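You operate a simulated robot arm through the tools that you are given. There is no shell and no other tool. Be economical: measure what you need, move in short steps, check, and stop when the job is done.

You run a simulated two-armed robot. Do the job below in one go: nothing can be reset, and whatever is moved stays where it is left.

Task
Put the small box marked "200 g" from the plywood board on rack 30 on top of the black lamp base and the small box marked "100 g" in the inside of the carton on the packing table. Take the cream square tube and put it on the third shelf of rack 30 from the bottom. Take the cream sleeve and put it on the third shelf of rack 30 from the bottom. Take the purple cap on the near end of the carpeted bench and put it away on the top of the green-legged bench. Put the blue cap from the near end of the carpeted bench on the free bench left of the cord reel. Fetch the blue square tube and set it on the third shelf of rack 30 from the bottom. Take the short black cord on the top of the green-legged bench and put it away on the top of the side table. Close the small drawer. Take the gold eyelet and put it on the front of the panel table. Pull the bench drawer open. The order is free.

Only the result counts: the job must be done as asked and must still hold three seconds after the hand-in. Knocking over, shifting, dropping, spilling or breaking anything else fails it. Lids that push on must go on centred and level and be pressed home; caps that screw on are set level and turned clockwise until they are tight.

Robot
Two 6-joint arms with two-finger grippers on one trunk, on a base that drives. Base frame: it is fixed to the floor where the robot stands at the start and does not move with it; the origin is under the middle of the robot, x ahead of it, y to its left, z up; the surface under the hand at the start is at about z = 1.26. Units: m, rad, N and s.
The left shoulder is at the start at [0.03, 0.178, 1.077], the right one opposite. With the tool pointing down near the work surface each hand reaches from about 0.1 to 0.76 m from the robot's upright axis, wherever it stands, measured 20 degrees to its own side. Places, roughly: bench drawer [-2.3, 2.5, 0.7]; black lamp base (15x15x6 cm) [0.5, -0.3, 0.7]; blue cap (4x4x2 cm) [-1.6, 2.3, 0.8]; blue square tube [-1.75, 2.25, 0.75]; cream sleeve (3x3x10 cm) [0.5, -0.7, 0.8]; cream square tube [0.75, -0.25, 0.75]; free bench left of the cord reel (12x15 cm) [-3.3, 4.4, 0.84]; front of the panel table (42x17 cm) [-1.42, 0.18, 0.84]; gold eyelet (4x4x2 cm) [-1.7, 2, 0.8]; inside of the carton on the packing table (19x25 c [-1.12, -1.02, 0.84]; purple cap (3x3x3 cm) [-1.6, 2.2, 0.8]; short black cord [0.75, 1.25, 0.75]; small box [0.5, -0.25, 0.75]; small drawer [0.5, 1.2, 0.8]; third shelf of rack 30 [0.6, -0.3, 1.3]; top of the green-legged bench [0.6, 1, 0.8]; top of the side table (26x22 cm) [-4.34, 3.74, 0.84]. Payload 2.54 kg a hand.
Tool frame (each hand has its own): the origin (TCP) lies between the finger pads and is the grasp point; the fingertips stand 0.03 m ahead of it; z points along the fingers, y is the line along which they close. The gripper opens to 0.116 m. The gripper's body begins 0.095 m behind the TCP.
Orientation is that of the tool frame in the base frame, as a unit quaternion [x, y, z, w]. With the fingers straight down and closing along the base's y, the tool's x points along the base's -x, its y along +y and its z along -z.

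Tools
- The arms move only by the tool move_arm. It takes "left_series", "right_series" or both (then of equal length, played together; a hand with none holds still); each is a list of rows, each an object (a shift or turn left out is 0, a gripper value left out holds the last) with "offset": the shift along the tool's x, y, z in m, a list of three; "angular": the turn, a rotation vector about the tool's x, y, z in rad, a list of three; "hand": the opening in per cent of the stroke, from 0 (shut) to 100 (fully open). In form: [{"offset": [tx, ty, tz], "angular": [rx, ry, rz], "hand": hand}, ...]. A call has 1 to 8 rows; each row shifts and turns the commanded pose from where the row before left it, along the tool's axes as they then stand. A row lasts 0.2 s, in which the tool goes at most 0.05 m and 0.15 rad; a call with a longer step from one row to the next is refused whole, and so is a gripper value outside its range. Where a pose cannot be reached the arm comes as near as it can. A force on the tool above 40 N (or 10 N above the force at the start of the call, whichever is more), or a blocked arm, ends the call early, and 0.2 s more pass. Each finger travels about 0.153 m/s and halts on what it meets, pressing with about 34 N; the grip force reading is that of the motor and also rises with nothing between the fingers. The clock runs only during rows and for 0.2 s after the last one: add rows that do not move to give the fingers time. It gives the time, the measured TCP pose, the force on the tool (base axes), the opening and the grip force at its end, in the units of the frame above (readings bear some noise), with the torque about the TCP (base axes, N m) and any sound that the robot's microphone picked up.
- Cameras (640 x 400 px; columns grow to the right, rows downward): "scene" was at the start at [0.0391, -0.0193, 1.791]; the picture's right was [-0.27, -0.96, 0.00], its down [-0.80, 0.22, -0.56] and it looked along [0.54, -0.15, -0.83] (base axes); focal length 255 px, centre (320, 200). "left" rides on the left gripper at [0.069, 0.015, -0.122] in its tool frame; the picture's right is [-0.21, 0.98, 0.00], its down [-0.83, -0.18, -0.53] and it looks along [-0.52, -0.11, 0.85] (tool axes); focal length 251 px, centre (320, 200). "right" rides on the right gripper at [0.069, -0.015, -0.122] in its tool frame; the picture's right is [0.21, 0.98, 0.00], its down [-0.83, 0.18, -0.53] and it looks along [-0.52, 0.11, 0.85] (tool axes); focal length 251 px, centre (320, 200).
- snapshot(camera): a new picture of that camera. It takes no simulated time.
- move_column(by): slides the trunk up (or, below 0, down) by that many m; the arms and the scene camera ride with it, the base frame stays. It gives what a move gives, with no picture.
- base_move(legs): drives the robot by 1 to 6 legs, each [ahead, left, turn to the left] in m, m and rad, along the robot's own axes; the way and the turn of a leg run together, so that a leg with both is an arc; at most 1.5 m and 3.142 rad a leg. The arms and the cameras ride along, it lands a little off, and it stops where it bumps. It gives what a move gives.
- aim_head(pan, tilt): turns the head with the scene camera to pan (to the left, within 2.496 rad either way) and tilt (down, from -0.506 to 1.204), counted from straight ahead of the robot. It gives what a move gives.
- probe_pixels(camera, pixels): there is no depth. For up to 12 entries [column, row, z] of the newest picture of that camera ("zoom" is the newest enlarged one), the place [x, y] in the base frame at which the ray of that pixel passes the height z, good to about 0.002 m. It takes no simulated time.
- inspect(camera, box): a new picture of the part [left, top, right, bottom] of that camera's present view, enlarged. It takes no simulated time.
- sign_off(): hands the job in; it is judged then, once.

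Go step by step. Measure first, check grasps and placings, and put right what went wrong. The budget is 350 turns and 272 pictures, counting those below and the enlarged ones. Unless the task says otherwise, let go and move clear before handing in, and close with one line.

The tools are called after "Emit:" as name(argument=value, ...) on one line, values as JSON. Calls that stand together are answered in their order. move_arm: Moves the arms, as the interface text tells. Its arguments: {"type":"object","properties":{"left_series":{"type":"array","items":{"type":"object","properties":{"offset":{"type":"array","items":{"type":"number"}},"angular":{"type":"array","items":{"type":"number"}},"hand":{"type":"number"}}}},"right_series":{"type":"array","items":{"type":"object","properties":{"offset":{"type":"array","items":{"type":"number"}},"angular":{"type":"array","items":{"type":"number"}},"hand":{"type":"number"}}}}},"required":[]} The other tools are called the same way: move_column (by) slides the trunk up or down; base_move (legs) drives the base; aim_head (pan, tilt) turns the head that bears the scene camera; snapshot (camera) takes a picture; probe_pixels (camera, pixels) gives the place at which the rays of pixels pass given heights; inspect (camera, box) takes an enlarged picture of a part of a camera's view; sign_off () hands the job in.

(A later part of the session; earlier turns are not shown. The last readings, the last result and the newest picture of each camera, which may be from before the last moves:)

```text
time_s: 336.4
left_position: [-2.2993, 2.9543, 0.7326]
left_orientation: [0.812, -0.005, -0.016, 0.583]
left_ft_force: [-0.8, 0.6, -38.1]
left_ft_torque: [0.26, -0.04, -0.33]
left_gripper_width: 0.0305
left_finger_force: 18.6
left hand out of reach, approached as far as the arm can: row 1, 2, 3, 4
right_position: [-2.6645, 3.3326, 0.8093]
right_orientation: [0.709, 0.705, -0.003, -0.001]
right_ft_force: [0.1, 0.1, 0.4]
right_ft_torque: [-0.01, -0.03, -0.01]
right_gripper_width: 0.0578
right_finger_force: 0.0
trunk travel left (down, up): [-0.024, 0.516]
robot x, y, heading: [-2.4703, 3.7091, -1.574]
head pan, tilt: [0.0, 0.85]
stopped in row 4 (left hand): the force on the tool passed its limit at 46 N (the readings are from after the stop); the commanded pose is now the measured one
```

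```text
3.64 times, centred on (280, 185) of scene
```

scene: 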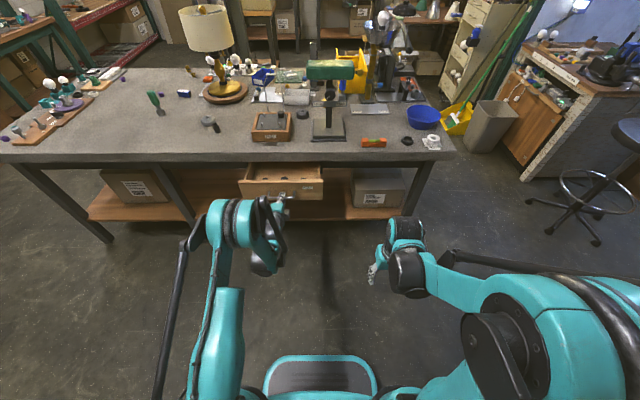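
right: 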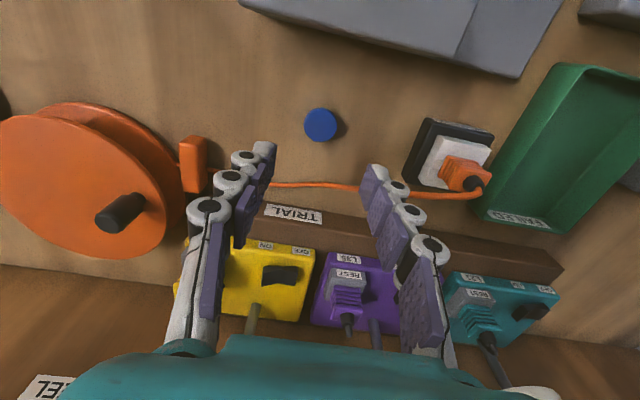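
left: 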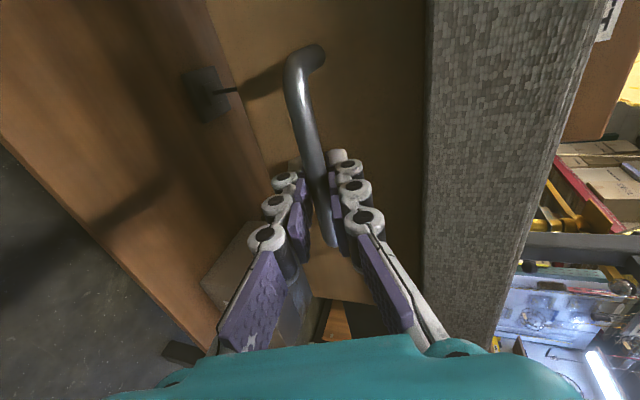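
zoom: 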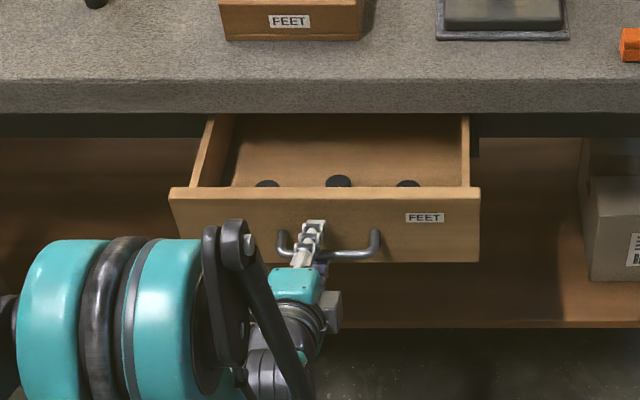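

The arm ran out of room and the grip skewed. I'll reopen, realign on the bar, regrip, and pull with the base instead.

Emit:
move_arm(left_series=[{"hand": 45}, {"hand": 45}, {"offset": [-0.006, -0.004, 0.02], "angular": [-0.015, 0, 0]}, {"offset": [0, 0, 0]}])

Emit:
snapshot(camera="left")

```text
time_s: 337.4
left_position: [-2.3054, 2.9384, 0.7287]
left_orientation: [0.805, -0.004, -0.016, 0.593]
left_ft_force: [1.0, 0.3, 0.3]
left_ft_torque: [0.0, -0.01, 0.0]
left_gripper_width: 0.0522
left_finger_force: 0.0
right_position: [-2.6629, 3.3358, 0.8084]
right_orientation: [0.71, 0.705, -0.003, -0.001]
right_ft_force: [0.7, 0.5, 0.5]
right_ft_torque: [0.04, 0.01, 0.03]
right_gripper_width: 0.0579
right_finger_force: 0.2
trunk travel left (down, up): [-0.024, 0.516]
robot x, y, heading: [-2.4685, 3.7103, -1.576]
head pan, tilt: [0.0, 0.85]
```

```text
66 pictures are left
```

left: 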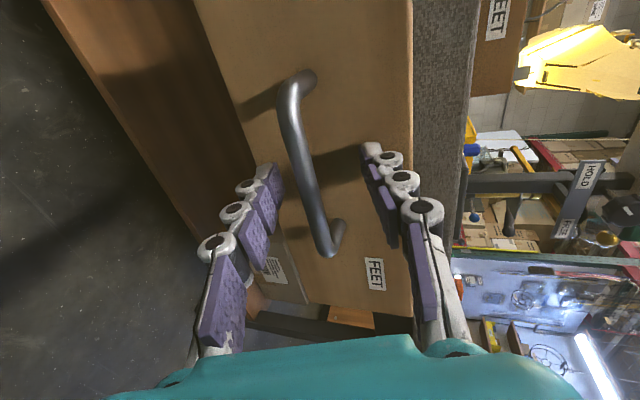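

Emit:
move_arm(left_series=[{"offset": [0, -0.007, 0.003]}, {"hand": 20}, {"hand": 5}, {"hand": 5}, {}])

Emit:
base_move(legs=[[-0.06, 0, 0]])

Emit:
inspect(camera="scene", box=[200, 130, 360, 240])

```text
time_s: 338.6
left_position: [-2.3071, 2.9396, 0.7209]
left_orientation: [0.805, -0.005, -0.015, 0.594]
left_ft_force: [-0.4, -1.3, 7.6]
left_ft_torque: [-0.03, 0.03, -0.02]
left_gripper_width: 0.0105
left_finger_force: 38.0
right_position: [-2.665, 3.3351, 0.8095]
right_orientation: [0.709, 0.705, -0.003, 0.0]
right_ft_force: [0.1, 0.0, -0.5]
right_ft_torque: [0.0, 0.0, -0.01]
right_gripper_width: 0.0579
right_finger_force: 0.0
trunk travel left (down, up): [-0.024, 0.516]
robot x, y, heading: [-2.4716, 3.7149, -1.572]
head pan, tilt: [0.0, 0.85]
```

```text
time_s: 339.6
left_position: [-2.307, 2.9987, 0.7215]
left_orientation: [0.805, -0.005, -0.015, 0.594]
left_ft_force: [-2.2, 1.5, 8.1]
left_ft_torque: [-0.01, 0.11, -0.22]
left_gripper_width: 0.0104
left_finger_force: 38.3
right_position: [-2.6644, 3.3952, 0.8091]
right_orientation: [0.708, 0.706, -0.003, 0.001]
right_ft_force: [-0.3, -0.3, -1.2]
right_ft_torque: [0.03, -0.01, 0.03]
right_gripper_width: 0.0578
right_finger_force: 0.1
trunk travel left (down, up): [-0.024, 0.516]
robot x, y, heading: [-2.4673, 3.7727, -1.574]
head pan, tilt: [0.0, 0.85]
```

```text
3.64 times, centred on (280, 185) of scene
```

zoom: 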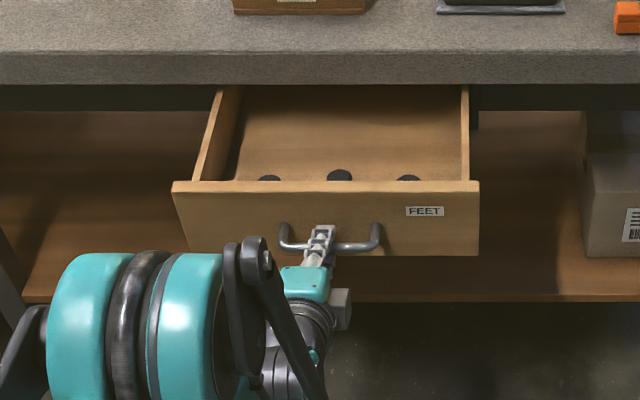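

Emit:
base_move(legs=[[-0.05, 0, 0]])

Emit:
inspect(camera="scene", box=[200, 120, 360, 230])

```text
time_s: 340.5
left_position: [-2.3062, 3.0491, 0.721]
left_orientation: [0.805, -0.006, -0.016, 0.593]
left_ft_force: [2.9, 1.0, 6.9]
left_ft_torque: [-0.04, 0.06, -0.17]
left_gripper_width: 0.0103
left_finger_force: 38.1
right_position: [-2.664, 3.4466, 0.8101]
right_orientation: [0.709, 0.705, -0.003, 0.0]
right_ft_force: [-0.4, 0.2, -0.5]
right_ft_torque: [0.02, 0.02, -0.01]
right_gripper_width: 0.0581
right_finger_force: 0.0
trunk travel left (down, up): [-0.024, 0.516]
robot x, y, heading: [-2.4695, 3.8216, -1.575]
head pan, tilt: [0.0, 0.85]
```

```text
3.64 times, centred on (280, 175) of scene
```

zoom: 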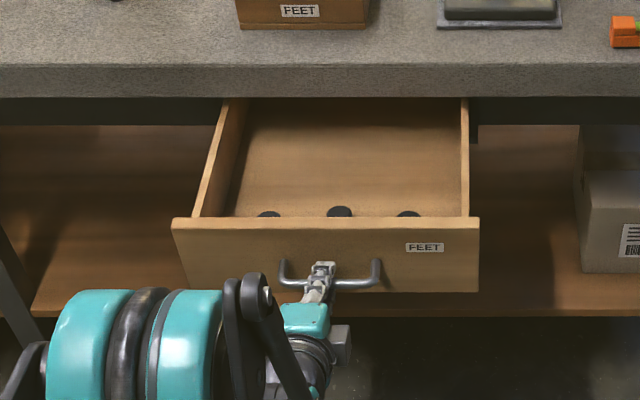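

It's wide open (about 28 cm). I'll release and withdraw the hand from the handle.

Emit:
move_arm(left_series=[{"hand": 40}, {"hand": 40}, {"offset": [0, 0, -0.03]}, {"offset": [0, 0, -0.03]}])

Emit:
snapshot(camera="left")

```text
time_s: 341.5
left_position: [-2.3015, 3.0746, 0.757]
left_orientation: [0.805, -0.005, -0.015, 0.593]
left_ft_force: [-0.7, -0.2, 0.6]
left_ft_torque: [0.04, 0.02, 0.01]
left_gripper_width: 0.0463
left_finger_force: 0.1
left hand out of reach, approached as far as the arm can: row 3, 4
right_position: [-2.6641, 3.4452, 0.8101]
right_orientation: [0.709, 0.705, -0.004, 0.0]
right_ft_force: [0.1, -0.4, 0.1]
right_ft_torque: [-0.04, -0.01, -0.03]
right_gripper_width: 0.058
right_finger_force: 0.1
trunk travel left (down, up): [-0.024, 0.516]
robot x, y, heading: [-2.468, 3.8218, -1.577]
head pan, tilt: [0.0, 0.85]
```

```text
63 pictures are left
```

left: 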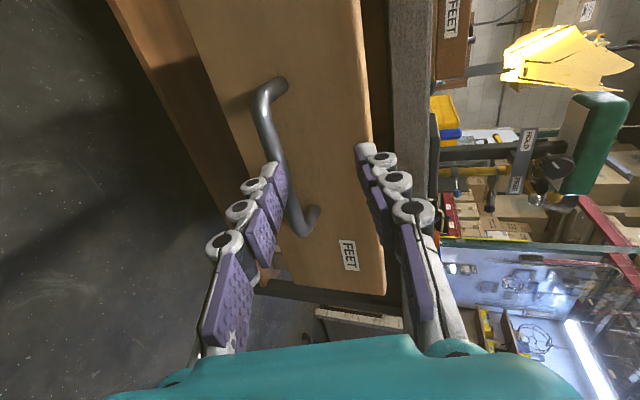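

Emit:
base_move(legs=[[-0.06, 0, 0]])

Emit:
snapshot(camera="scene")

```text
time_s: 342.3
left_position: [-2.2981, 3.0829, 0.7567]
left_orientation: [0.806, -0.004, -0.014, 0.592]
left_ft_force: [1.2, -1.1, 0.8]
left_ft_torque: [0.02, 0.02, 0.01]
left_gripper_width: 0.0464
left_finger_force: 0.0
right_position: [-2.6612, 3.4535, 0.8087]
right_orientation: [0.707, 0.707, -0.003, 0.0]
right_ft_force: [-0.3, -0.6, -0.8]
right_ft_torque: [0.0, 0.01, 0.03]
right_gripper_width: 0.0583
right_finger_force: 0.0
trunk travel left (down, up): [-0.024, 0.516]
robot x, y, heading: [-2.4684, 3.8329, -1.571]
head pan, tilt: [0.0, 0.85]
stopped in leg 1: the robot was blocked; the commanded pose is now the measured one
```

```text
62 pictures are left
```

scene: 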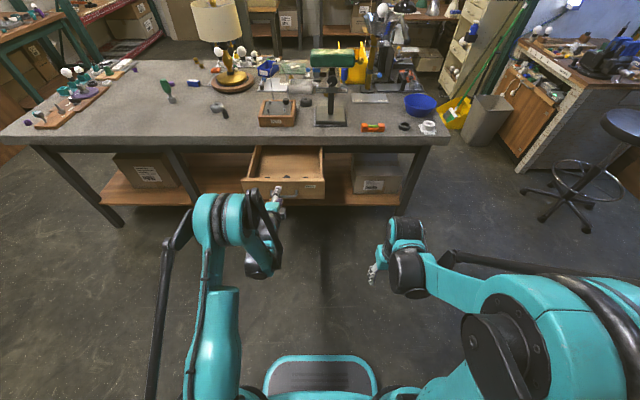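

The robot just touched the table behind, and the hand is clear of the bar. I'll raise the trunk vertically, then restore the left hand's down pose.

Emit:
move_column(by=0.3)

Emit:
move_arm(left_series=[{"offset": [0, 0, 0], "angular": [0, 0, -0.15]}, {"offset": [0, 0, 0], "angular": [0, 0, -0.15]}, {"offset": [0, 0, 0], "angular": [0, 0, -0.15]}, {"offset": [0, 0, 0], "angular": [0, 0, -0.15]}, {"offset": [0, 0, 0], "angular": [0, 0, -0.15]}, {"offset": [0, 0, 0], "angular": [0, 0, -0.15]}, {"offset": [0, 0, 0], "angular": [0, 0, -0.15]}, {"offset": [0, 0, 0], "angular": [0, 0, -0.15]}])

Emit:
move_arm(left_series=[{"angular": [0, 0, -0.15]}, {"angular": [0, 0, -0.15]}, {"angular": [0, 0, -0.07]}, {"angular": [0, 0.15, 0]}, {"angular": [0, 0.15, 0]}, {"angular": [0, 0.15, 0]}, {"angular": [0, 0.15, 0]}, {"angular": [0, 0.15, 0]}])

Emit:
move_arm(left_series=[{"angular": [0, 0.15, 0]}, {"angular": [0, 0.15, 0]}, {"angular": [0, 0.15, 0]}, {"angular": [0, 0.06, 0]}])

Emit:
aim_head(pan=0.5, tilt=0.6)

Emit:
snapshot(camera="scene")

```text
time_s: 345.3
left_position: [-2.2975, 3.0828, 1.0564]
left_orientation: [0.805, -0.004, -0.015, 0.593]
left_ft_force: [0.1, -0.5, -0.3]
left_ft_torque: [-0.02, 0.0, 0.02]
left_gripper_width: 0.0465
left_finger_force: 0.0
right_position: [-2.6607, 3.455, 1.1094]
right_orientation: [0.707, 0.707, -0.002, -0.001]
right_ft_force: [-0.3, -0.1, 0.2]
right_ft_torque: [-0.01, 0.02, -0.01]
right_gripper_width: 0.058
right_finger_force: 0.0
trunk travel left (down, up): [-0.324, 0.216]
robot x, y, heading: [-2.471, 3.8273, -1.569]
head pan, tilt: [0.0, 0.85]
```

```text
time_s: 347.1
left_position: [-2.2962, 3.0835, 1.0584]
left_orientation: [0.666, 0.452, -0.347, 0.481]
left_ft_force: [-0.1, -0.6, 0.0]
left_ft_torque: [0.01, 0.01, -0.01]
left_gripper_width: 0.0463
left_finger_force: 0.1
right_position: [-2.6617, 3.455, 1.1103]
right_orientation: [0.707, 0.707, -0.004, 0.0]
right_ft_force: [-1.0, 0.0, -0.7]
right_ft_torque: [0.01, -0.02, 0.02]
right_gripper_width: 0.0579
right_finger_force: 0.1
trunk travel left (down, up): [-0.324, 0.216]
robot x, y, heading: [-2.4681, 3.8308, -1.567]
head pan, tilt: [0.0, 0.85]
```

```text
time_s: 348.9
left_position: [-2.2973, 3.0835, 1.0566]
left_orientation: [0.689, 0.678, -0.188, 0.173]
left_ft_force: [-0.2, -0.1, -0.5]
left_ft_torque: [-0.02, -0.02, 0.01]
left_gripper_width: 0.0464
left_finger_force: 0.2
right_position: [-2.661, 3.4547, 1.1099]
right_orientation: [0.707, 0.707, -0.003, 0.0]
right_ft_force: [0.0, -0.7, -0.7]
right_ft_torque: [0.04, -0.01, 0.01]
right_gripper_width: 0.0579
right_finger_force: 0.0
trunk travel left (down, up): [-0.324, 0.216]
robot x, y, heading: [-2.4699, 3.8325, -1.574]
head pan, tilt: [0.0, 0.85]
```

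```text
time_s: 349.9
left_position: [-2.2988, 3.0823, 1.0584]
left_orientation: [0.715, 0.699, -0.01, -0.003]
left_ft_force: [-0.7, 0.4, 0.3]
left_ft_torque: [0.02, -0.03, 0.02]
left_gripper_width: 0.0465
left_finger_force: 0.1
right_position: [-2.6609, 3.4553, 1.1101]
right_orientation: [0.707, 0.707, -0.003, 0.0]
right_ft_force: [-0.6, -0.3, -0.5]
right_ft_torque: [0.03, 0.02, -0.03]
right_gripper_width: 0.0578
right_finger_force: 0.1
trunk travel left (down, up): [-0.324, 0.216]
robot x, y, heading: [-2.4703, 3.8296, -1.567]
head pan, tilt: [0.0, 0.85]
```

```text
time_s: 350.9
left_position: [-2.2974, 3.0826, 1.0563]
left_orientation: [0.715, 0.699, -0.01, -0.003]
left_ft_force: [0.4, -0.6, 0.2]
left_ft_torque: [0.01, -0.01, 0.01]
left_gripper_width: 0.0461
left_finger_force: 0.1
right_position: [-2.6615, 3.4544, 1.1098]
right_orientation: [0.707, 0.707, -0.002, -0.001]
right_ft_force: [0.1, -0.2, 0.7]
right_ft_torque: [0.01, 0.04, 0.0]
right_gripper_width: 0.0579
right_finger_force: 0.0
trunk travel left (down, up): [-0.324, 0.216]
robot x, y, heading: [-2.4701, 3.8299, -1.568]
head pan, tilt: [0.499, 0.6]
```

```text
61 pictures are left
```

scene: 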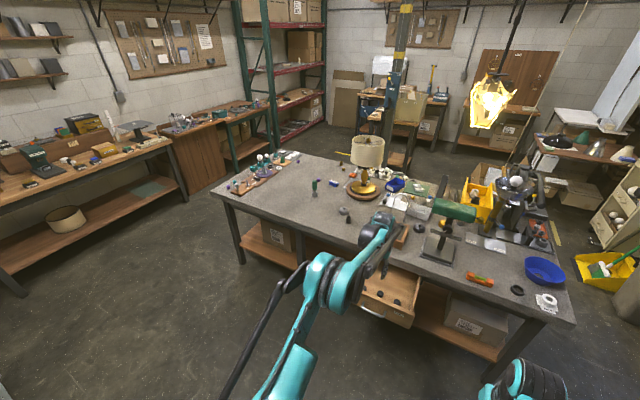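

The drawer stays open. Next I'll tuck the left arm and drive around the right end to the bench's front side.

Emit:
move_arm(left_series=[{"offset": [0.045, 0.01, 0]}, {"offset": [0.045, 0.01, 0]}, {"offset": [0.045, 0.01, 0]}, {"offset": [0.045, 0.01, 0]}, {"offset": [0.045, 0.01, 0]}, {"offset": [0.045, 0.01, 0]}, {"offset": [0.045, 0.01, 0]}])

Emit:
base_move(legs=[[0.3, 0, 0], [0, 0, 1.568], [1.05, 0, 0], [1.0, 0, 0], [0, 0, -1.571], [1.1, 0, 0]])

Emit:
base_move(legs=[[1.0, 0, 0], [0, 0, -1.571], [1.1, 0, 0], [0, 0, -1.571]])

Emit:
aim_head(pan=0.0, tilt=0.75)

Emit:
snapshot(camera="scene")

```text
time_s: 352.5
left_position: [-2.2173, 3.3968, 1.0532]
left_orientation: [0.715, 0.699, -0.011, -0.003]
left_ft_force: [0.1, -0.3, 1.1]
left_ft_torque: [-0.02, -0.01, 0.03]
left_gripper_width: 0.0462
left_finger_force: 0.1
right_position: [-2.6608, 3.4562, 1.1103]
right_orientation: [0.707, 0.707, -0.003, 0.001]
right_ft_force: [0.4, 0.7, 0.1]
right_ft_torque: [-0.04, 0.05, 0.0]
right_gripper_width: 0.0581
right_finger_force: 0.1
trunk travel left (down, up): [-0.324, 0.216]
robot x, y, heading: [-2.4693, 3.8292, -1.573]
head pan, tilt: [0.499, 0.6]
```

```text
time_s: 377.2
left_position: [-0.1068, 1.9876, 1.0528]
left_orientation: [0.702, 0.712, -0.01, -0.003]
left_ft_force: [0.3, -0.7, 0.1]
left_ft_torque: [0.0, -0.02, -0.02]
left_gripper_width: 0.0462
left_finger_force: 0.1
right_position: [-0.5518, 2.0292, 1.1103]
right_orientation: [0.693, 0.721, -0.003, -0.001]
right_ft_force: [0.7, 0.1, -0.1]
right_ft_torque: [0.06, 0.0, -0.01]
right_gripper_width: 0.0582
right_finger_force: 0.0
trunk travel left (down, up): [-0.324, 0.216]
robot x, y, heading: [-0.3772, 2.4135, -1.526]
head pan, tilt: [0.499, 0.6]
```

```text
time_s: 395.4
left_position: [-1.7028, 1.8359, 1.0521]
left_orientation: [-0.701, 0.713, -0.003, 0.01]
left_ft_force: [0.3, 0.3, -0.5]
left_ft_torque: [0.01, 0.01, 0.01]
left_gripper_width: 0.0463
left_finger_force: 0.0
right_position: [-1.2609, 1.7777, 1.1092]
right_orientation: [0.709, -0.705, 0.001, -0.004]
right_ft_force: [0.8, 0.3, 0.2]
right_ft_torque: [0.0, -0.03, 0.02]
right_gripper_width: 0.0579
right_finger_force: 0.0
trunk travel left (down, up): [-0.324, 0.216]
robot x, y, heading: [-1.4495, 1.4023, 1.577]
head pan, tilt: [0.499, 0.6]
```

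```text
time_s: 396.3
left_position: [-1.7035, 1.8337, 1.053]
left_orientation: [-0.701, 0.713, -0.002, 0.009]
left_ft_force: [0.0, -0.4, -0.4]
left_ft_torque: [-0.03, -0.01, 0.03]
left_gripper_width: 0.0462
left_finger_force: 0.1
right_position: [-1.2614, 1.7769, 1.1089]
right_orientation: [0.709, -0.705, 0.0, -0.003]
right_ft_force: [0.0, 0.9, 0.2]
right_ft_torque: [-0.02, -0.03, -0.02]
right_gripper_width: 0.058
right_finger_force: 0.1
trunk travel left (down, up): [-0.324, 0.216]
robot x, y, heading: [-1.4536, 1.4053, 1.581]
head pan, tilt: [0.0, 0.75]
```

```text
60 pictures are left
```

scene: 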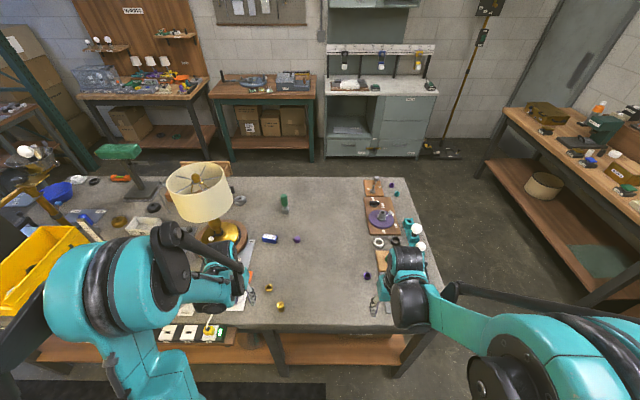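

Emit:
inspect(camera="scene", box=[240, 220, 320, 320])

Emit:
probe_pixels(camera="zoom", pixels=[[270, 280, 0.84], [325, 345, 0.84], [265, 78, 0.84], [385, 80, 0.84], [230, 75, 0.85], [305, 85, 0.85]])

```text
4.00 times, centred on (280, 270) of scene
```

zoom: 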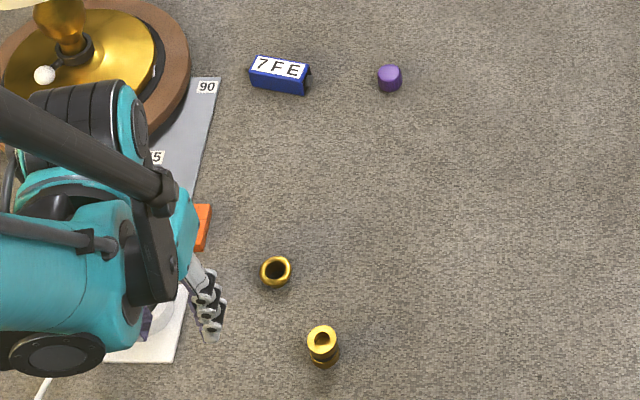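

```text
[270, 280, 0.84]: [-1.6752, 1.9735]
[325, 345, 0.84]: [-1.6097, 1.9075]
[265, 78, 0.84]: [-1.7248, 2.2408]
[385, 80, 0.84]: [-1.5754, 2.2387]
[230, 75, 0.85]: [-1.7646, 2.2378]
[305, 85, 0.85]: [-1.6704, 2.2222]
```

The gold eyelet (dish-shaped ring) is at (-1.674, 1.973), right by the left hand. Moving over it and descending.

Emit:
move_arm(left_series=[{"offset": [-0.046, -0.01, 0], "hand": 65}, {"offset": [-0.046, -0.01, 0]}, {"offset": [-0.046, -0.01, 0]}, {"offset": [0, 0, 0.045]}, {"offset": [0, 0, 0.045]}])

Emit:
snapshot(camera="left")

Emit:
probe_pixels(camera="left", pixels=[[320, 140, 0.838]])

```text
time_s: 397.5
left_position: [-1.6705, 1.9744, 0.9623]
left_orientation: [-0.701, 0.713, -0.003, 0.008]
left_ft_force: [-0.3, 0.8, -0.3]
left_ft_torque: [-0.03, -0.02, 0.01]
left_gripper_width: 0.0755
left_finger_force: 0.1
right_position: [-1.2622, 1.7781, 1.1093]
right_orientation: [0.709, -0.705, 0.001, -0.003]
right_ft_force: [0.1, 0.6, -0.2]
right_ft_torque: [-0.03, -0.02, 0.0]
right_gripper_width: 0.058
right_finger_force: 0.1
trunk travel left (down, up): [-0.324, 0.216]
robot x, y, heading: [-1.455, 1.3998, 1.582]
head pan, tilt: [0.0, 0.75]
```

```text
58 pictures are left
```

left: 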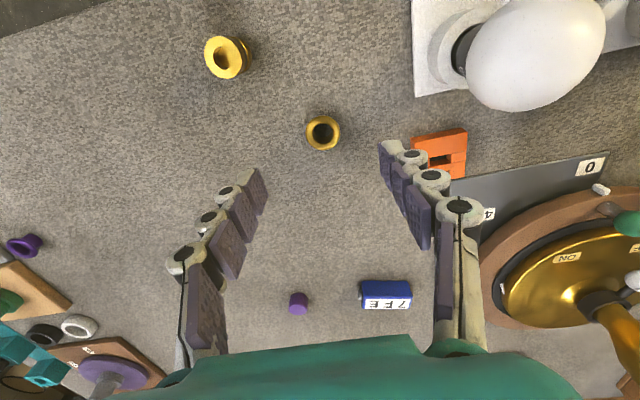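

```text
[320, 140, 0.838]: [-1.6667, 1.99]
```

Eyelet is at (323,132), right at the landing point. Descending and closing.

Emit:
move_arm(left_series=[{"offset": [-0.004, 0.002, 0.04], "hand": 55}, {"offset": [0, 0, 0.04]}, {"offset": [0, 0, 0.016]}, {"offset": [0, 0, 0.003]}, {"hand": 30}, {"hand": 15}, {"hand": 15}])

Emit:
snapshot(camera="left")

```text
time_s: 399.1
left_position: [-1.6699, 1.977, 0.8644]
left_orientation: [-0.7, 0.714, -0.003, 0.009]
left_ft_force: [0.4, -0.5, -0.1]
left_ft_torque: [-0.04, 0.02, 0.02]
left_gripper_width: 0.0318
left_finger_force: 34.0
right_position: [-1.2607, 1.7781, 1.1095]
right_orientation: [0.709, -0.705, 0.001, -0.004]
right_ft_force: [-0.5, 0.4, 0.0]
right_ft_torque: [0.01, 0.01, 0.01]
right_gripper_width: 0.058
right_finger_force: 0.1
trunk travel left (down, up): [-0.324, 0.216]
robot x, y, heading: [-1.4527, 1.3983, 1.569]
head pan, tilt: [0.0, 0.75]
```

```text
57 pictures are left
```

left: 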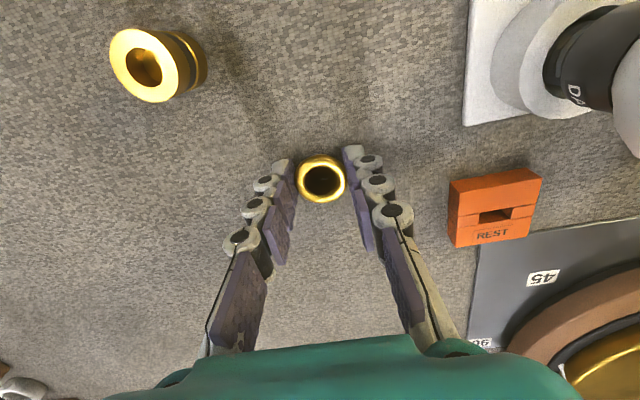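

Eyelet gripped (0.032 m). I'll lift, tuck, and turn around toward the panel table.

Emit:
move_arm(left_series=[{"offset": [0, 0, -0.045]}, {"offset": [0, 0, -0.045]}, {"offset": [0, 0, -0.045]}, {"offset": [0, 0, -0.045]}, {"offset": [0.04, -0.01, -0.02]}, {"offset": [0.04, -0.01, -0.02]}, {"offset": [0.045, 0, 0]}, {"offset": [0.045, 0, 0]}])

Emit:
base_move(legs=[[-0.25, 0, 0], [0, 0, 3.13]])

Emit:
aim_head(pan=0.0, tilt=0.7)

Emit:
snapshot(camera="scene")

```text
time_s: 400.9
left_position: [-1.6567, 1.8033, 1.0881]
left_orientation: [-0.701, 0.713, -0.002, 0.01]
left_ft_force: [0.1, 0.2, 0.0]
left_ft_torque: [0.06, -0.02, 0.0]
left_gripper_width: 0.0319
left_finger_force: 34.1
right_position: [-1.2619, 1.7752, 1.1099]
right_orientation: [0.709, -0.705, 0.0, -0.004]
right_ft_force: [0.1, -0.1, 1.8]
right_ft_torque: [0.05, 0.01, 0.0]
right_gripper_width: 0.0581
right_finger_force: 0.0
trunk travel left (down, up): [-0.324, 0.216]
robot x, y, heading: [-1.4539, 1.4019, 1.579]
head pan, tilt: [0.0, 0.75]
```

```text
time_s: 409.9
left_position: [-1.2756, 0.7278, 1.0865]
left_orientation: [0.74, 0.673, -0.01, -0.002]
left_ft_force: [0.0, 0.3, 0.1]
left_ft_torque: [-0.03, 0.0, 0.02]
left_gripper_width: 0.0317
left_finger_force: 34.3
right_position: [-1.6657, 0.7875, 1.11]
right_orientation: [0.732, 0.681, -0.003, -0.001]
right_ft_force: [0.1, -0.4, -0.6]
right_ft_torque: [-0.03, 0.0, 0.0]
right_gripper_width: 0.0579
right_finger_force: 0.1
trunk travel left (down, up): [-0.324, 0.216]
robot x, y, heading: [-1.4451, 1.1487, -1.634]
head pan, tilt: [0.0, 0.75]
```

```text
time_s: 410.5
left_position: [-1.2754, 0.7281, 1.0864]
left_orientation: [0.74, 0.672, -0.011, -0.002]
left_ft_force: [-0.1, 0.5, 0.4]
left_ft_torque: [0.01, 0.03, 0.0]
left_gripper_width: 0.0315
left_finger_force: 34.4
right_position: [-1.667, 0.7877, 1.1098]
right_orientation: [0.733, 0.681, -0.004, -0.002]
right_ft_force: [-0.8, -0.1, 0.4]
right_ft_torque: [0.0, 0.01, -0.03]
right_gripper_width: 0.0579
right_finger_force: 0.0
trunk travel left (down, up): [-0.324, 0.216]
robot x, y, heading: [-1.4505, 1.1518, -1.643]
head pan, tilt: [0.0, 0.7]
```

```text
56 pictures are left
```

scene: 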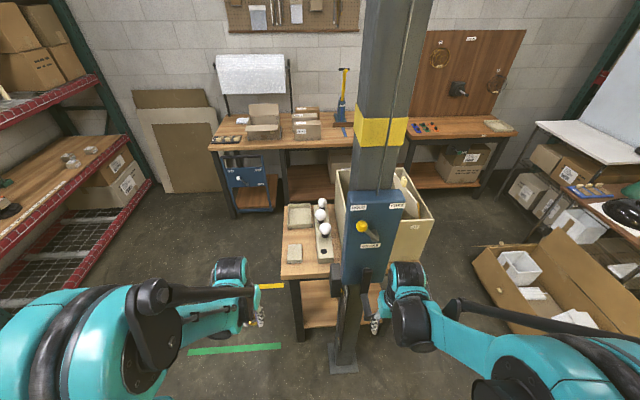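

Emit:
inspect(camera="scene", box=[265, 180, 425, 300])

Emit:
probe_pixels(camera="zoom", pixels=[[65, 325, 0.84], [65, 100, 0.84], [110, 230, 0.86], [200, 270, 0.86], [180, 130, 0.86], [130, 90, 0.85], [255, 320, 0.84], [440, 330, 0.84], [470, 250, 0.84], [140, 290, 0.84]])

```text
3.33 times, centred on (345, 240) of scene
```

zoom: 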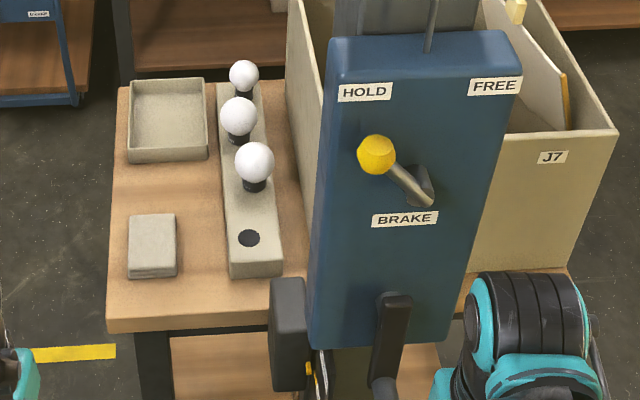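

```text
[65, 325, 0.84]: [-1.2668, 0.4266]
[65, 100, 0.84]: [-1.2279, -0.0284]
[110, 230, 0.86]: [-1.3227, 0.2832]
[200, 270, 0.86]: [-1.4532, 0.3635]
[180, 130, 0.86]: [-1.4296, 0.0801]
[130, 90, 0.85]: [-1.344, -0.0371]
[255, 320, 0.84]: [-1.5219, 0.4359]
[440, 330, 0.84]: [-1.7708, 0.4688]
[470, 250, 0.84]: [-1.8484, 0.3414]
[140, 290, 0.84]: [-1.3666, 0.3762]
```

The front strip of the panel table (x from -1.5 to -1.335) has free wood between the tray and the block, at about (-1.41, 0.19). I'll approach from the +x side, so drive around.

Emit:
probe_pixels(camera="zoom", pixels=[[165, 188, 0.84], [150, 163, 0.84], [150, 213, 0.86], [222, 190, 0.86]])

Emit:
base_move(legs=[[0, 0.75, 0], [0.7, 0, 0], [0, 0, -1.5]])

Emit:
aim_head(pan=0.0, tilt=0.8)

Emit:
snapshot(camera="scene")

```text
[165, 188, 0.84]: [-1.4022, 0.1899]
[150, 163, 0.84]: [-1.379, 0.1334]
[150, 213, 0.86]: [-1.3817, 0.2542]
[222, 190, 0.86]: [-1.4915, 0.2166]
```

```text
time_s: 421.8
left_position: [-1.1666, 0.1794, 1.0868]
left_orientation: [1.0, -0.014, -0.005, -0.008]
left_ft_force: [-0.2, 0.3, -0.4]
left_ft_torque: [0.03, 0.03, 0.02]
left_gripper_width: 0.0318
left_finger_force: 33.7
right_position: [-1.1359, 0.573, 1.1097]
right_orientation: [1.0, -0.002, -0.002, -0.003]
right_ft_force: [-1.1, 0.4, 0.1]
right_ft_torque: [-0.01, 0.0, 0.01]
right_gripper_width: 0.0579
right_finger_force: 0.0
trunk travel left (down, up): [-0.324, 0.216]
robot x, y, heading: [-0.76, 0.3803, 3.141]
head pan, tilt: [0.0, 0.7]
```

```text
time_s: 422.4
left_position: [-1.1682, 0.1792, 1.0867]
left_orientation: [1.0, -0.013, -0.005, -0.009]
left_ft_force: [0.3, 0.1, 0.0]
left_ft_torque: [-0.02, -0.01, 0.0]
left_gripper_width: 0.0317
left_finger_force: 33.7
right_position: [-1.1351, 0.5748, 1.1096]
right_orientation: [1.0, -0.001, -0.001, -0.003]
right_ft_force: [-0.5, -0.1, -0.1]
right_ft_torque: [-0.04, -0.03, 0.01]
right_gripper_width: 0.058
right_finger_force: 0.1
trunk travel left (down, up): [-0.324, 0.216]
robot x, y, heading: [-0.7618, 0.3808, 3.14]
head pan, tilt: [0.0, 0.799]
```

```text
54 pictures are left
```

scene: 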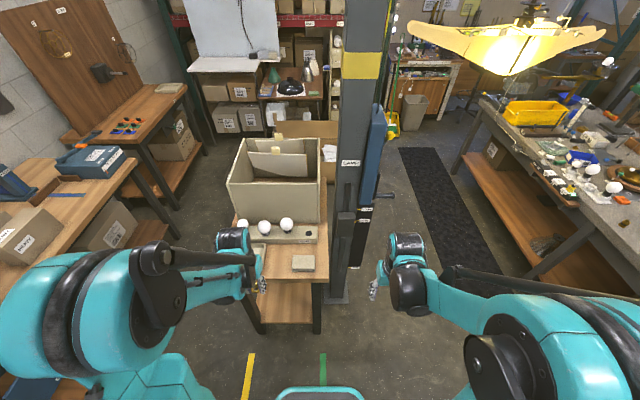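

Emit:
move_arm(left_series=[{"offset": [-0.046, -0.002, 0]}, {"offset": [-0.046, -0.002, 0]}, {"offset": [-0.046, -0.002, 0]}, {"offset": [-0.046, -0.002, 0]}, {"offset": [-0.046, -0.002, 0]}])

Emit:
snapshot(camera="left")

```text
time_s: 423.6
left_position: [-1.4003, 0.1944, 1.0879]
left_orientation: [1.0, -0.012, -0.004, -0.009]
left_ft_force: [0.2, 0.7, -0.6]
left_ft_torque: [-0.01, -0.08, 0.01]
left_gripper_width: 0.0319
left_finger_force: 33.6
right_position: [-1.1361, 0.5738, 1.1082]
right_orientation: [1.0, -0.002, -0.001, -0.003]
right_ft_force: [-0.1, 0.2, 0.7]
right_ft_torque: [-0.03, -0.04, -0.03]
right_gripper_width: 0.058
right_finger_force: 0.0
trunk travel left (down, up): [-0.324, 0.216]
robot x, y, heading: [-0.7588, 0.3838, 3.148]
head pan, tilt: [0.0, 0.799]
```

```text
53 pictures are left
```

left: 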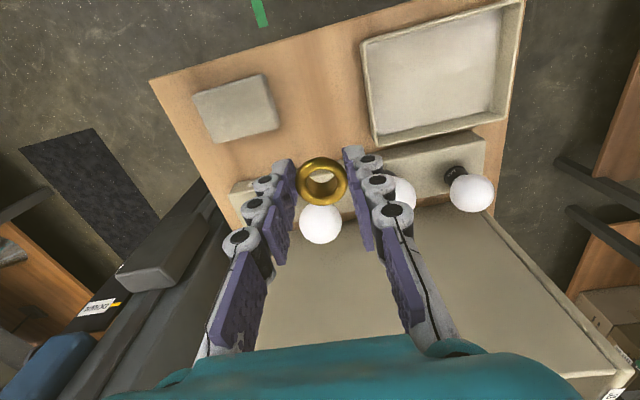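

The landing point (320,103) is bare wood between block and tray. Descending.

Emit:
move_arm(left_series=[{"offset": [0, 0, 0.045]}, {"offset": [0, 0, 0.045]}, {"offset": [0, 0, 0.045]}, {"offset": [0, 0, 0.045]}, {"offset": [0, 0, 0.015]}, {"offset": [0, 0, 0.005]}])

Emit:
move_arm(left_series=[{"offset": [0, 0, 0.005]}])

Emit:
move_arm(left_series=[{"offset": [0, 0, 0.005]}])

```text
time_s: 425.0
left_position: [-1.3999, 0.1983, 0.8898]
left_orientation: [1.0, -0.013, -0.004, -0.009]
left_ft_force: [-0.1, -0.6, 0.1]
left_ft_torque: [-0.02, -0.04, 0.0]
left_gripper_width: 0.0318
left_finger_force: 34.4
right_position: [-1.1362, 0.5747, 1.11]
right_orientation: [1.0, -0.002, -0.002, -0.003]
right_ft_force: [-0.4, 0.1, 0.6]
right_ft_torque: [0.03, 0.0, 0.01]
right_gripper_width: 0.058
right_finger_force: 0.0
trunk travel left (down, up): [-0.324, 0.216]
robot x, y, heading: [-0.7596, 0.38, 3.141]
head pan, tilt: [0.0, 0.799]
```

```text
time_s: 425.4
left_position: [-1.3998, 0.2005, 0.8855]
left_orientation: [1.0, -0.013, -0.005, -0.009]
left_ft_force: [-0.3, -0.9, 0.4]
left_ft_torque: [0.02, -0.01, 0.01]
left_gripper_width: 0.0315
left_finger_force: 34.3
right_position: [-1.1353, 0.5739, 1.1105]
right_orientation: [1.0, -0.001, -0.002, -0.002]
right_ft_force: [0.3, -0.3, 0.9]
right_ft_torque: [-0.02, -0.01, 0.0]
right_gripper_width: 0.058
right_finger_force: 0.1
trunk travel left (down, up): [-0.324, 0.216]
robot x, y, heading: [-0.756, 0.3817, 3.142]
head pan, tilt: [0.0, 0.799]
```

```text
time_s: 425.8
left_position: [-1.3995, 0.1995, 0.8788]
left_orientation: [1.0, -0.013, -0.005, -0.008]
left_ft_force: [0.1, 0.5, -1.2]
left_ft_torque: [-0.02, 0.02, -0.02]
left_gripper_width: 0.032
left_finger_force: 33.8
right_position: [-1.1358, 0.5732, 1.109]
right_orientation: [1.0, -0.002, -0.002, -0.002]
right_ft_force: [1.3, 0.6, -0.6]
right_ft_torque: [0.02, 0.0, 0.03]
right_gripper_width: 0.0578
right_finger_force: 0.1
trunk travel left (down, up): [-0.324, 0.216]
robot x, y, heading: [-0.7596, 0.3873, 3.141]
head pan, tilt: [0.0, 0.799]
```

Emit:
move_arm(left_series=[{"offset": [0, 0, 0.004]}])

Emit:
move_arm(left_series=[{"offset": [0, 0, 0.003]}])

```text
time_s: 426.2
left_position: [-1.3997, 0.1992, 0.8739]
left_orientation: [1.0, -0.013, -0.004, -0.008]
left_ft_force: [-0.2, 0.5, 0.3]
left_ft_torque: [0.0, -0.01, -0.02]
left_gripper_width: 0.0319
left_finger_force: 34.1
right_position: [-1.1355, 0.5727, 1.1096]
right_orientation: [1.0, -0.002, -0.001, -0.002]
right_ft_force: [0.4, -0.5, -0.9]
right_ft_torque: [0.02, -0.02, -0.03]
right_gripper_width: 0.058
right_finger_force: 0.0
trunk travel left (down, up): [-0.324, 0.216]
robot x, y, heading: [-0.7582, 0.3835, 3.141]
head pan, tilt: [0.0, 0.799]
```

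```text
time_s: 426.6
left_position: [-1.3995, 0.1986, 0.8748]
left_orientation: [1.0, -0.012, -0.005, -0.008]
left_ft_force: [-2.7, -0.8, 26.1]
left_ft_torque: [-0.06, 0.25, -0.01]
left_gripper_width: 0.0319
left_finger_force: 34.3
right_position: [-1.1337, 0.5756, 1.1105]
right_orientation: [1.0, -0.002, -0.003, -0.002]
right_ft_force: [0.2, -0.3, 1.5]
right_ft_torque: [0.03, 0.0, 0.02]
right_gripper_width: 0.0581
right_finger_force: 0.0
trunk travel left (down, up): [-0.324, 0.216]
robot x, y, heading: [-0.7605, 0.3827, 3.143]
head pan, tilt: [0.0, 0.799]
```

Contact. Releasing and rising.

Emit:
move_arm(left_series=[{"offset": [0, 0, -0.002]}, {"hand": 35}, {"hand": 45}, {"offset": [0, 0, -0.04]}, {"offset": [0, 0, -0.045]}, {"offset": [0, 0, -0.045]}, {"offset": [0, 0, -0.045]}])

Emit:
snapshot(camera="left")

```text
time_s: 428.2
left_position: [-1.3969, 0.1968, 1.0496]
left_orientation: [1.0, -0.013, -0.005, -0.009]
left_ft_force: [-0.2, -0.2, 1.4]
left_ft_torque: [-0.02, 0.01, 0.01]
left_gripper_width: 0.0522
left_finger_force: 0.1
right_position: [-1.1342, 0.5738, 1.11]
right_orientation: [1.0, -0.001, -0.003, -0.003]
right_ft_force: [0.0, -0.7, 0.8]
right_ft_torque: [0.03, 0.02, -0.01]
right_gripper_width: 0.0579
right_finger_force: 0.0
trunk travel left (down, up): [-0.324, 0.216]
robot x, y, heading: [-0.7592, 0.3812, 3.143]
head pan, tilt: [0.0, 0.799]
```

```text
52 pictures are left
```

left: 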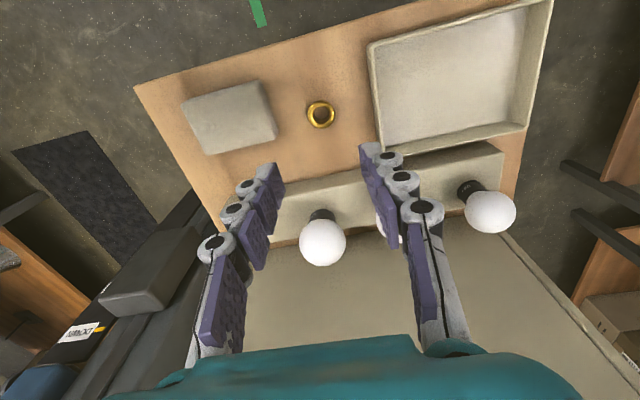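

The eyelet lies on the panel table's front. Now back to the carpeted bench for the purple cap and the blue tube.

Emit:
move_arm(left_series=[{"offset": [0.045, 0, -0.01]}, {"offset": [0.045, 0, -0.01]}, {"offset": [0.045, 0, -0.01]}, {"offset": [0.045, 0, 0]}, {"offset": [0.045, 0, 0]}])

Emit:
base_move(legs=[[0, 0, -1.571], [1.06, 0, 0], [0, 0.88, 0]])

Emit:
aim_head(pan=0.0, tilt=0.8)

Emit:
snapshot(camera="scene")

```text
time_s: 429.4
left_position: [-1.1718, 0.1905, 1.0778]
left_orientation: [1.0, -0.013, -0.005, -0.009]
left_ft_force: [0.4, -0.3, 0.2]
left_ft_torque: [-0.04, 0.03, 0.01]
left_gripper_width: 0.0522
left_finger_force: 0.0
right_position: [-1.1329, 0.5747, 1.1093]
right_orientation: [1.0, -0.002, -0.002, -0.003]
right_ft_force: [0.6, 0.1, 0.6]
right_ft_torque: [-0.01, 0.03, -0.01]
right_gripper_width: 0.0581
right_finger_force: 0.1
trunk travel left (down, up): [-0.324, 0.216]
robot x, y, heading: [-0.7597, 0.3827, 3.143]
head pan, tilt: [0.0, 0.799]
```

```text
time_s: 443.0
left_position: [-1.8751, 1.8283, 1.0764]
left_orientation: [0.711, -0.703, 0.002, -0.01]
left_ft_force: [-0.9, 0.2, 0.0]
left_ft_torque: [-0.03, 0.0, 0.02]
left_gripper_width: 0.0522
left_finger_force: 0.2
right_position: [-1.4891, 1.804, 1.11]
right_orientation: [0.718, -0.696, 0.002, -0.003]
right_ft_force: [1.2, 0.1, 0.0]
right_ft_torque: [0.01, -0.04, 0.01]
right_gripper_width: 0.0584
right_finger_force: 0.0
trunk travel left (down, up): [-0.324, 0.216]
robot x, y, heading: [-1.6699, 1.4191, 1.607]
head pan, tilt: [0.0, 0.799]
```

```text
time_s: 443.6
left_position: [-1.8748, 1.8279, 1.0774]
left_orientation: [0.71, -0.704, 0.003, -0.01]
left_ft_force: [-0.2, -0.2, 0.2]
left_ft_torque: [0.04, -0.03, 0.01]
left_gripper_width: 0.0523
left_finger_force: 0.2
right_position: [-1.4887, 1.8038, 1.1092]
right_orientation: [0.718, -0.696, 0.0, -0.003]
right_ft_force: [-0.1, -0.5, -0.3]
right_ft_torque: [0.0, 0.02, 0.02]
right_gripper_width: 0.0578
right_finger_force: 0.1
trunk travel left (down, up): [-0.324, 0.216]
robot x, y, heading: [-1.6701, 1.4202, 1.603]
head pan, tilt: [0.0, 0.799]
```

```text
51 pictures are left
```

scene: 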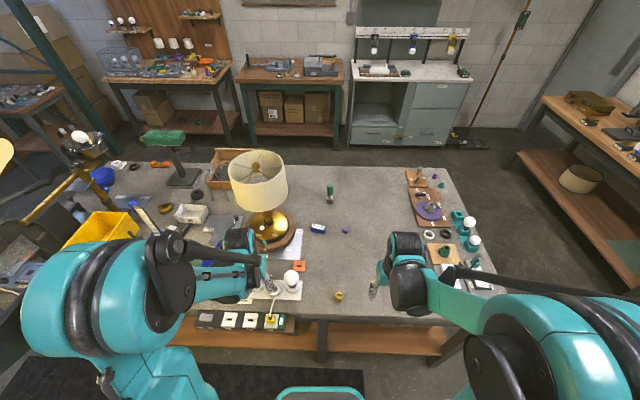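

Emit:
base_move(legs=[[0.08, 0, -0.034]])

Emit:
move_arm(right_series=[{"offset": [-0.0433, 0.0121, 0], "hand": 60}, {"offset": [-0.0433, 0.0121, 0.005]}, {"offset": [-0.0433, 0.0121, 0.01]}, {"offset": [-0.0433, 0.0121, 0.01]}, {"offset": [-0.0433, 0.0121, 0.015]}, {"offset": [-0.0433, 0.0121, 0.015]}, {"offset": [-0.0433, 0.0121, 0.015]}, {"offset": [-0.035, 0.0121, 0.015]}])

Emit:
snapshot(camera="right")

```text
time_s: 444.6
left_position: [-1.8622, 1.9181, 1.0761]
left_orientation: [-0.698, 0.716, -0.003, 0.009]
left_ft_force: [-0.3, 0.8, 0.1]
left_ft_torque: [-0.05, -0.01, -0.02]
left_gripper_width: 0.0524
left_finger_force: 0.0
right_position: [-1.4771, 1.8794, 1.1096]
right_orientation: [-0.706, 0.708, -0.001, 0.003]
right_ft_force: [0.5, 0.8, 0.1]
right_ft_torque: [-0.03, 0.0, 0.01]
right_gripper_width: 0.0579
right_finger_force: 0.0
trunk travel left (down, up): [-0.324, 0.216]
robot x, y, heading: [-1.6702, 1.5042, 1.572]
head pan, tilt: [0.0, 0.799]
```

```text
time_s: 446.4
left_position: [-1.8599, 1.9169, 1.0758]
left_orientation: [-0.697, 0.717, -0.003, 0.01]
left_ft_force: [0.1, 0.3, -0.8]
left_ft_torque: [-0.06, -0.01, -0.03]
left_gripper_width: 0.0524
left_finger_force: 0.0
right_position: [-1.5713, 2.2187, 1.0242]
right_orientation: [-0.706, 0.708, 0.0, 0.002]
right_ft_force: [0.1, 0.3, 0.5]
right_ft_torque: [-0.05, 0.01, 0.0]
right_gripper_width: 0.0696
right_finger_force: 0.1
trunk travel left (down, up): [-0.324, 0.216]
robot x, y, heading: [-1.6684, 1.5012, 1.571]
head pan, tilt: [0.0, 0.799]
```

```text
50 pictures are left
```

right: 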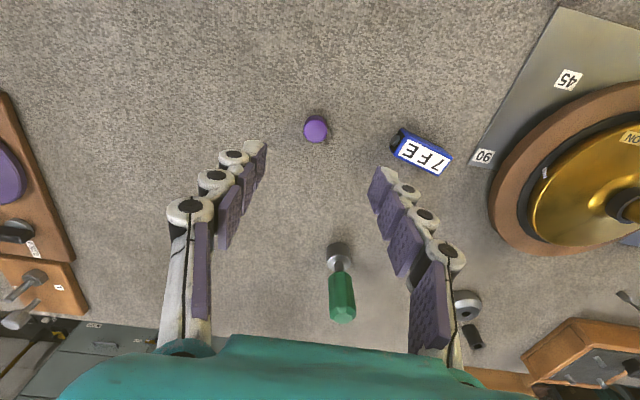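

Emit:
probe_pixels(camera="right", pixels=[[316, 129, 0.84], [390, 143, 0.843], [448, 164, 0.843], [400, 129, 0.858], [453, 154, 0.858], [441, 173, 0.858], [340, 258, 0.83]])

Emit:
inspect(camera="right", box=[360, 100, 480, 200])

```text
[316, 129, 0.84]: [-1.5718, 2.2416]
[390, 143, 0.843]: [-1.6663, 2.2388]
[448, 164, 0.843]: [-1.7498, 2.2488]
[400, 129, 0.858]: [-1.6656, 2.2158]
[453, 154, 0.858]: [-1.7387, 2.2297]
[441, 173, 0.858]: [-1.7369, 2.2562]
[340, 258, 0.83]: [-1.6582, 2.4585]
```

```text
4.00 times, centred on (420, 150) of right
```

zoom: 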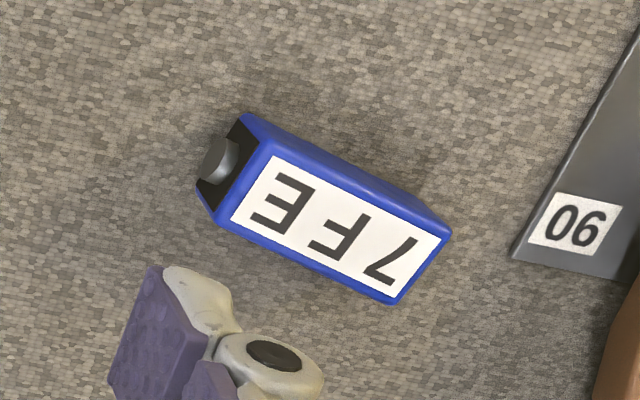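

Purple cap at (-1.572, 2.242); tube centred at (-1.703, 2.236), almost along x. Descending on the purple cap.

Emit:
move_arm(right_series=[{"offset": [-0.023, 0, 0.04]}, {"offset": [0, 0, 0.045]}, {"offset": [0, 0, 0.045]}, {"offset": [0, 0, 0.025]}, {"hand": 30}, {"hand": 12}, {"hand": 12}])

Emit:
snapshot(camera="right")

```text
time_s: 448.0
left_position: [-1.8608, 1.9161, 1.0763]
left_orientation: [-0.697, 0.717, -0.003, 0.01]
left_ft_force: [0.3, 0.7, 0.4]
left_ft_torque: [-0.02, -0.01, 0.02]
left_gripper_width: 0.0524
left_finger_force: 0.0
right_position: [-1.5716, 2.24, 0.871]
right_orientation: [-0.706, 0.708, 0.0, 0.004]
right_ft_force: [-0.4, -0.5, 0.4]
right_ft_torque: [-0.02, 0.0, 0.01]
right_gripper_width: 0.0282
right_finger_force: 33.3
right hand out of reach, approached as far as the arm can: row 4
trunk travel left (down, up): [-0.324, 0.216]
robot x, y, heading: [-1.6679, 1.4995, 1.569]
head pan, tilt: [0.0, 0.799]
```

```text
48 pictures are left
```

right: 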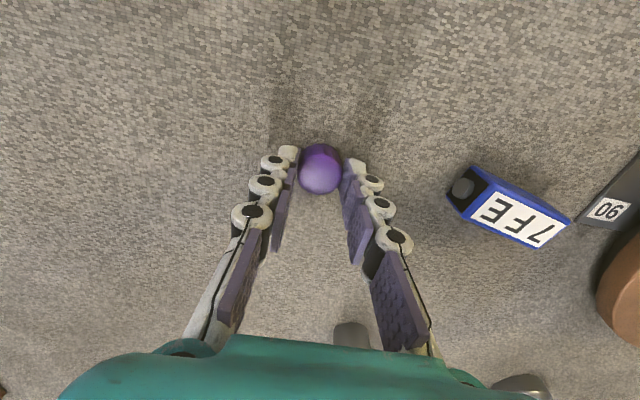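

Purple cap held (0.028 m). I'll lift and retract the right hand, then bring the left hand in, yawed ~78° so it grips the tube's sides, with its camera away from the lamp.

Emit:
move_arm(right_series=[{"offset": [0, 0, -0.045]}, {"offset": [0, 0, -0.045]}, {"offset": [0, 0, -0.045]}, {"offset": [0.04, -0.025, -0.01]}, {"offset": [0.04, -0.025, -0.01]}, {"offset": [0.04, -0.025, 0]}, {"offset": [0.045, -0.015, 0]}, {"offset": [0.045, -0.01, 0]}], left_series=[{"angular": [0, 0, -0.15], "hand": 70}, {"angular": [0, 0, -0.15]}, {"angular": [0, 0, -0.15]}, {"angular": [0, 0, -0.15]}, {"angular": [0, 0, -0.15]}, {"angular": [0, 0, -0.15]}, {"angular": [0, 0, -0.15]}, {"angular": [0, 0, -0.15]}])

Emit:
move_column(by=-0.04)

Emit:
move_arm(left_series=[{"angular": [0, 0, -0.15]}, {"offset": [0.03, 0.035, 0]}, {"offset": [0.03, 0.035, 0]}])

```text
time_s: 449.8
left_position: [-1.8612, 1.916, 1.0774]
left_orientation: [0.981, -0.196, 0.007, -0.006]
left_ft_force: [0.1, -0.9, 0.6]
left_ft_torque: [0.05, 0.03, 0.0]
left_gripper_width: 0.0813
left_finger_force: 0.0
right_position: [-1.4743, 2.024, 1.0263]
right_orientation: [-0.706, 0.708, 0.0, 0.004]
right_ft_force: [-0.7, -0.6, -0.7]
right_ft_torque: [0.01, 0.03, 0.0]
right_gripper_width: 0.0282
right_finger_force: 34.2
trunk travel left (down, up): [-0.324, 0.216]
robot x, y, heading: [-1.6686, 1.5021, 1.575]
head pan, tilt: [0.0, 0.799]
```

```text
time_s: 450.7
left_position: [-1.8613, 1.9172, 1.037]
left_orientation: [0.98, -0.198, 0.009, -0.006]
left_ft_force: [-0.9, -0.6, 0.1]
left_ft_torque: [-0.01, 0.0, 0.0]
left_gripper_width: 0.0813
left_finger_force: 0.2
right_position: [-1.4743, 2.0249, 0.9863]
right_orientation: [-0.706, 0.708, -0.001, 0.003]
right_ft_force: [-0.1, -0.1, 1.2]
right_ft_torque: [0.0, 0.01, -0.01]
right_gripper_width: 0.0283
right_finger_force: 33.8
trunk travel left (down, up): [-0.284, 0.256]
robot x, y, heading: [-1.6682, 1.5019, 1.57]
head pan, tilt: [0.0, 0.799]
```

```text
time_s: 451.5
left_position: [-1.8191, 1.8351, 1.0393]
left_orientation: [0.992, -0.123, 0.008, -0.007]
left_ft_force: [0.4, -0.3, -0.2]
left_ft_torque: [0.02, 0.01, -0.02]
left_gripper_width: 0.0814
left_finger_force: 0.1
right_position: [-1.4726, 2.0248, 0.9872]
right_orientation: [-0.706, 0.708, 0.001, 0.004]
right_ft_force: [-0.2, 0.0, 1.1]
right_ft_torque: [0.02, 0.01, 0.03]
right_gripper_width: 0.0283
right_finger_force: 34.3
trunk travel left (down, up): [-0.284, 0.256]
robot x, y, heading: [-1.6666, 1.5018, 1.57]
head pan, tilt: [0.0, 0.799]
```

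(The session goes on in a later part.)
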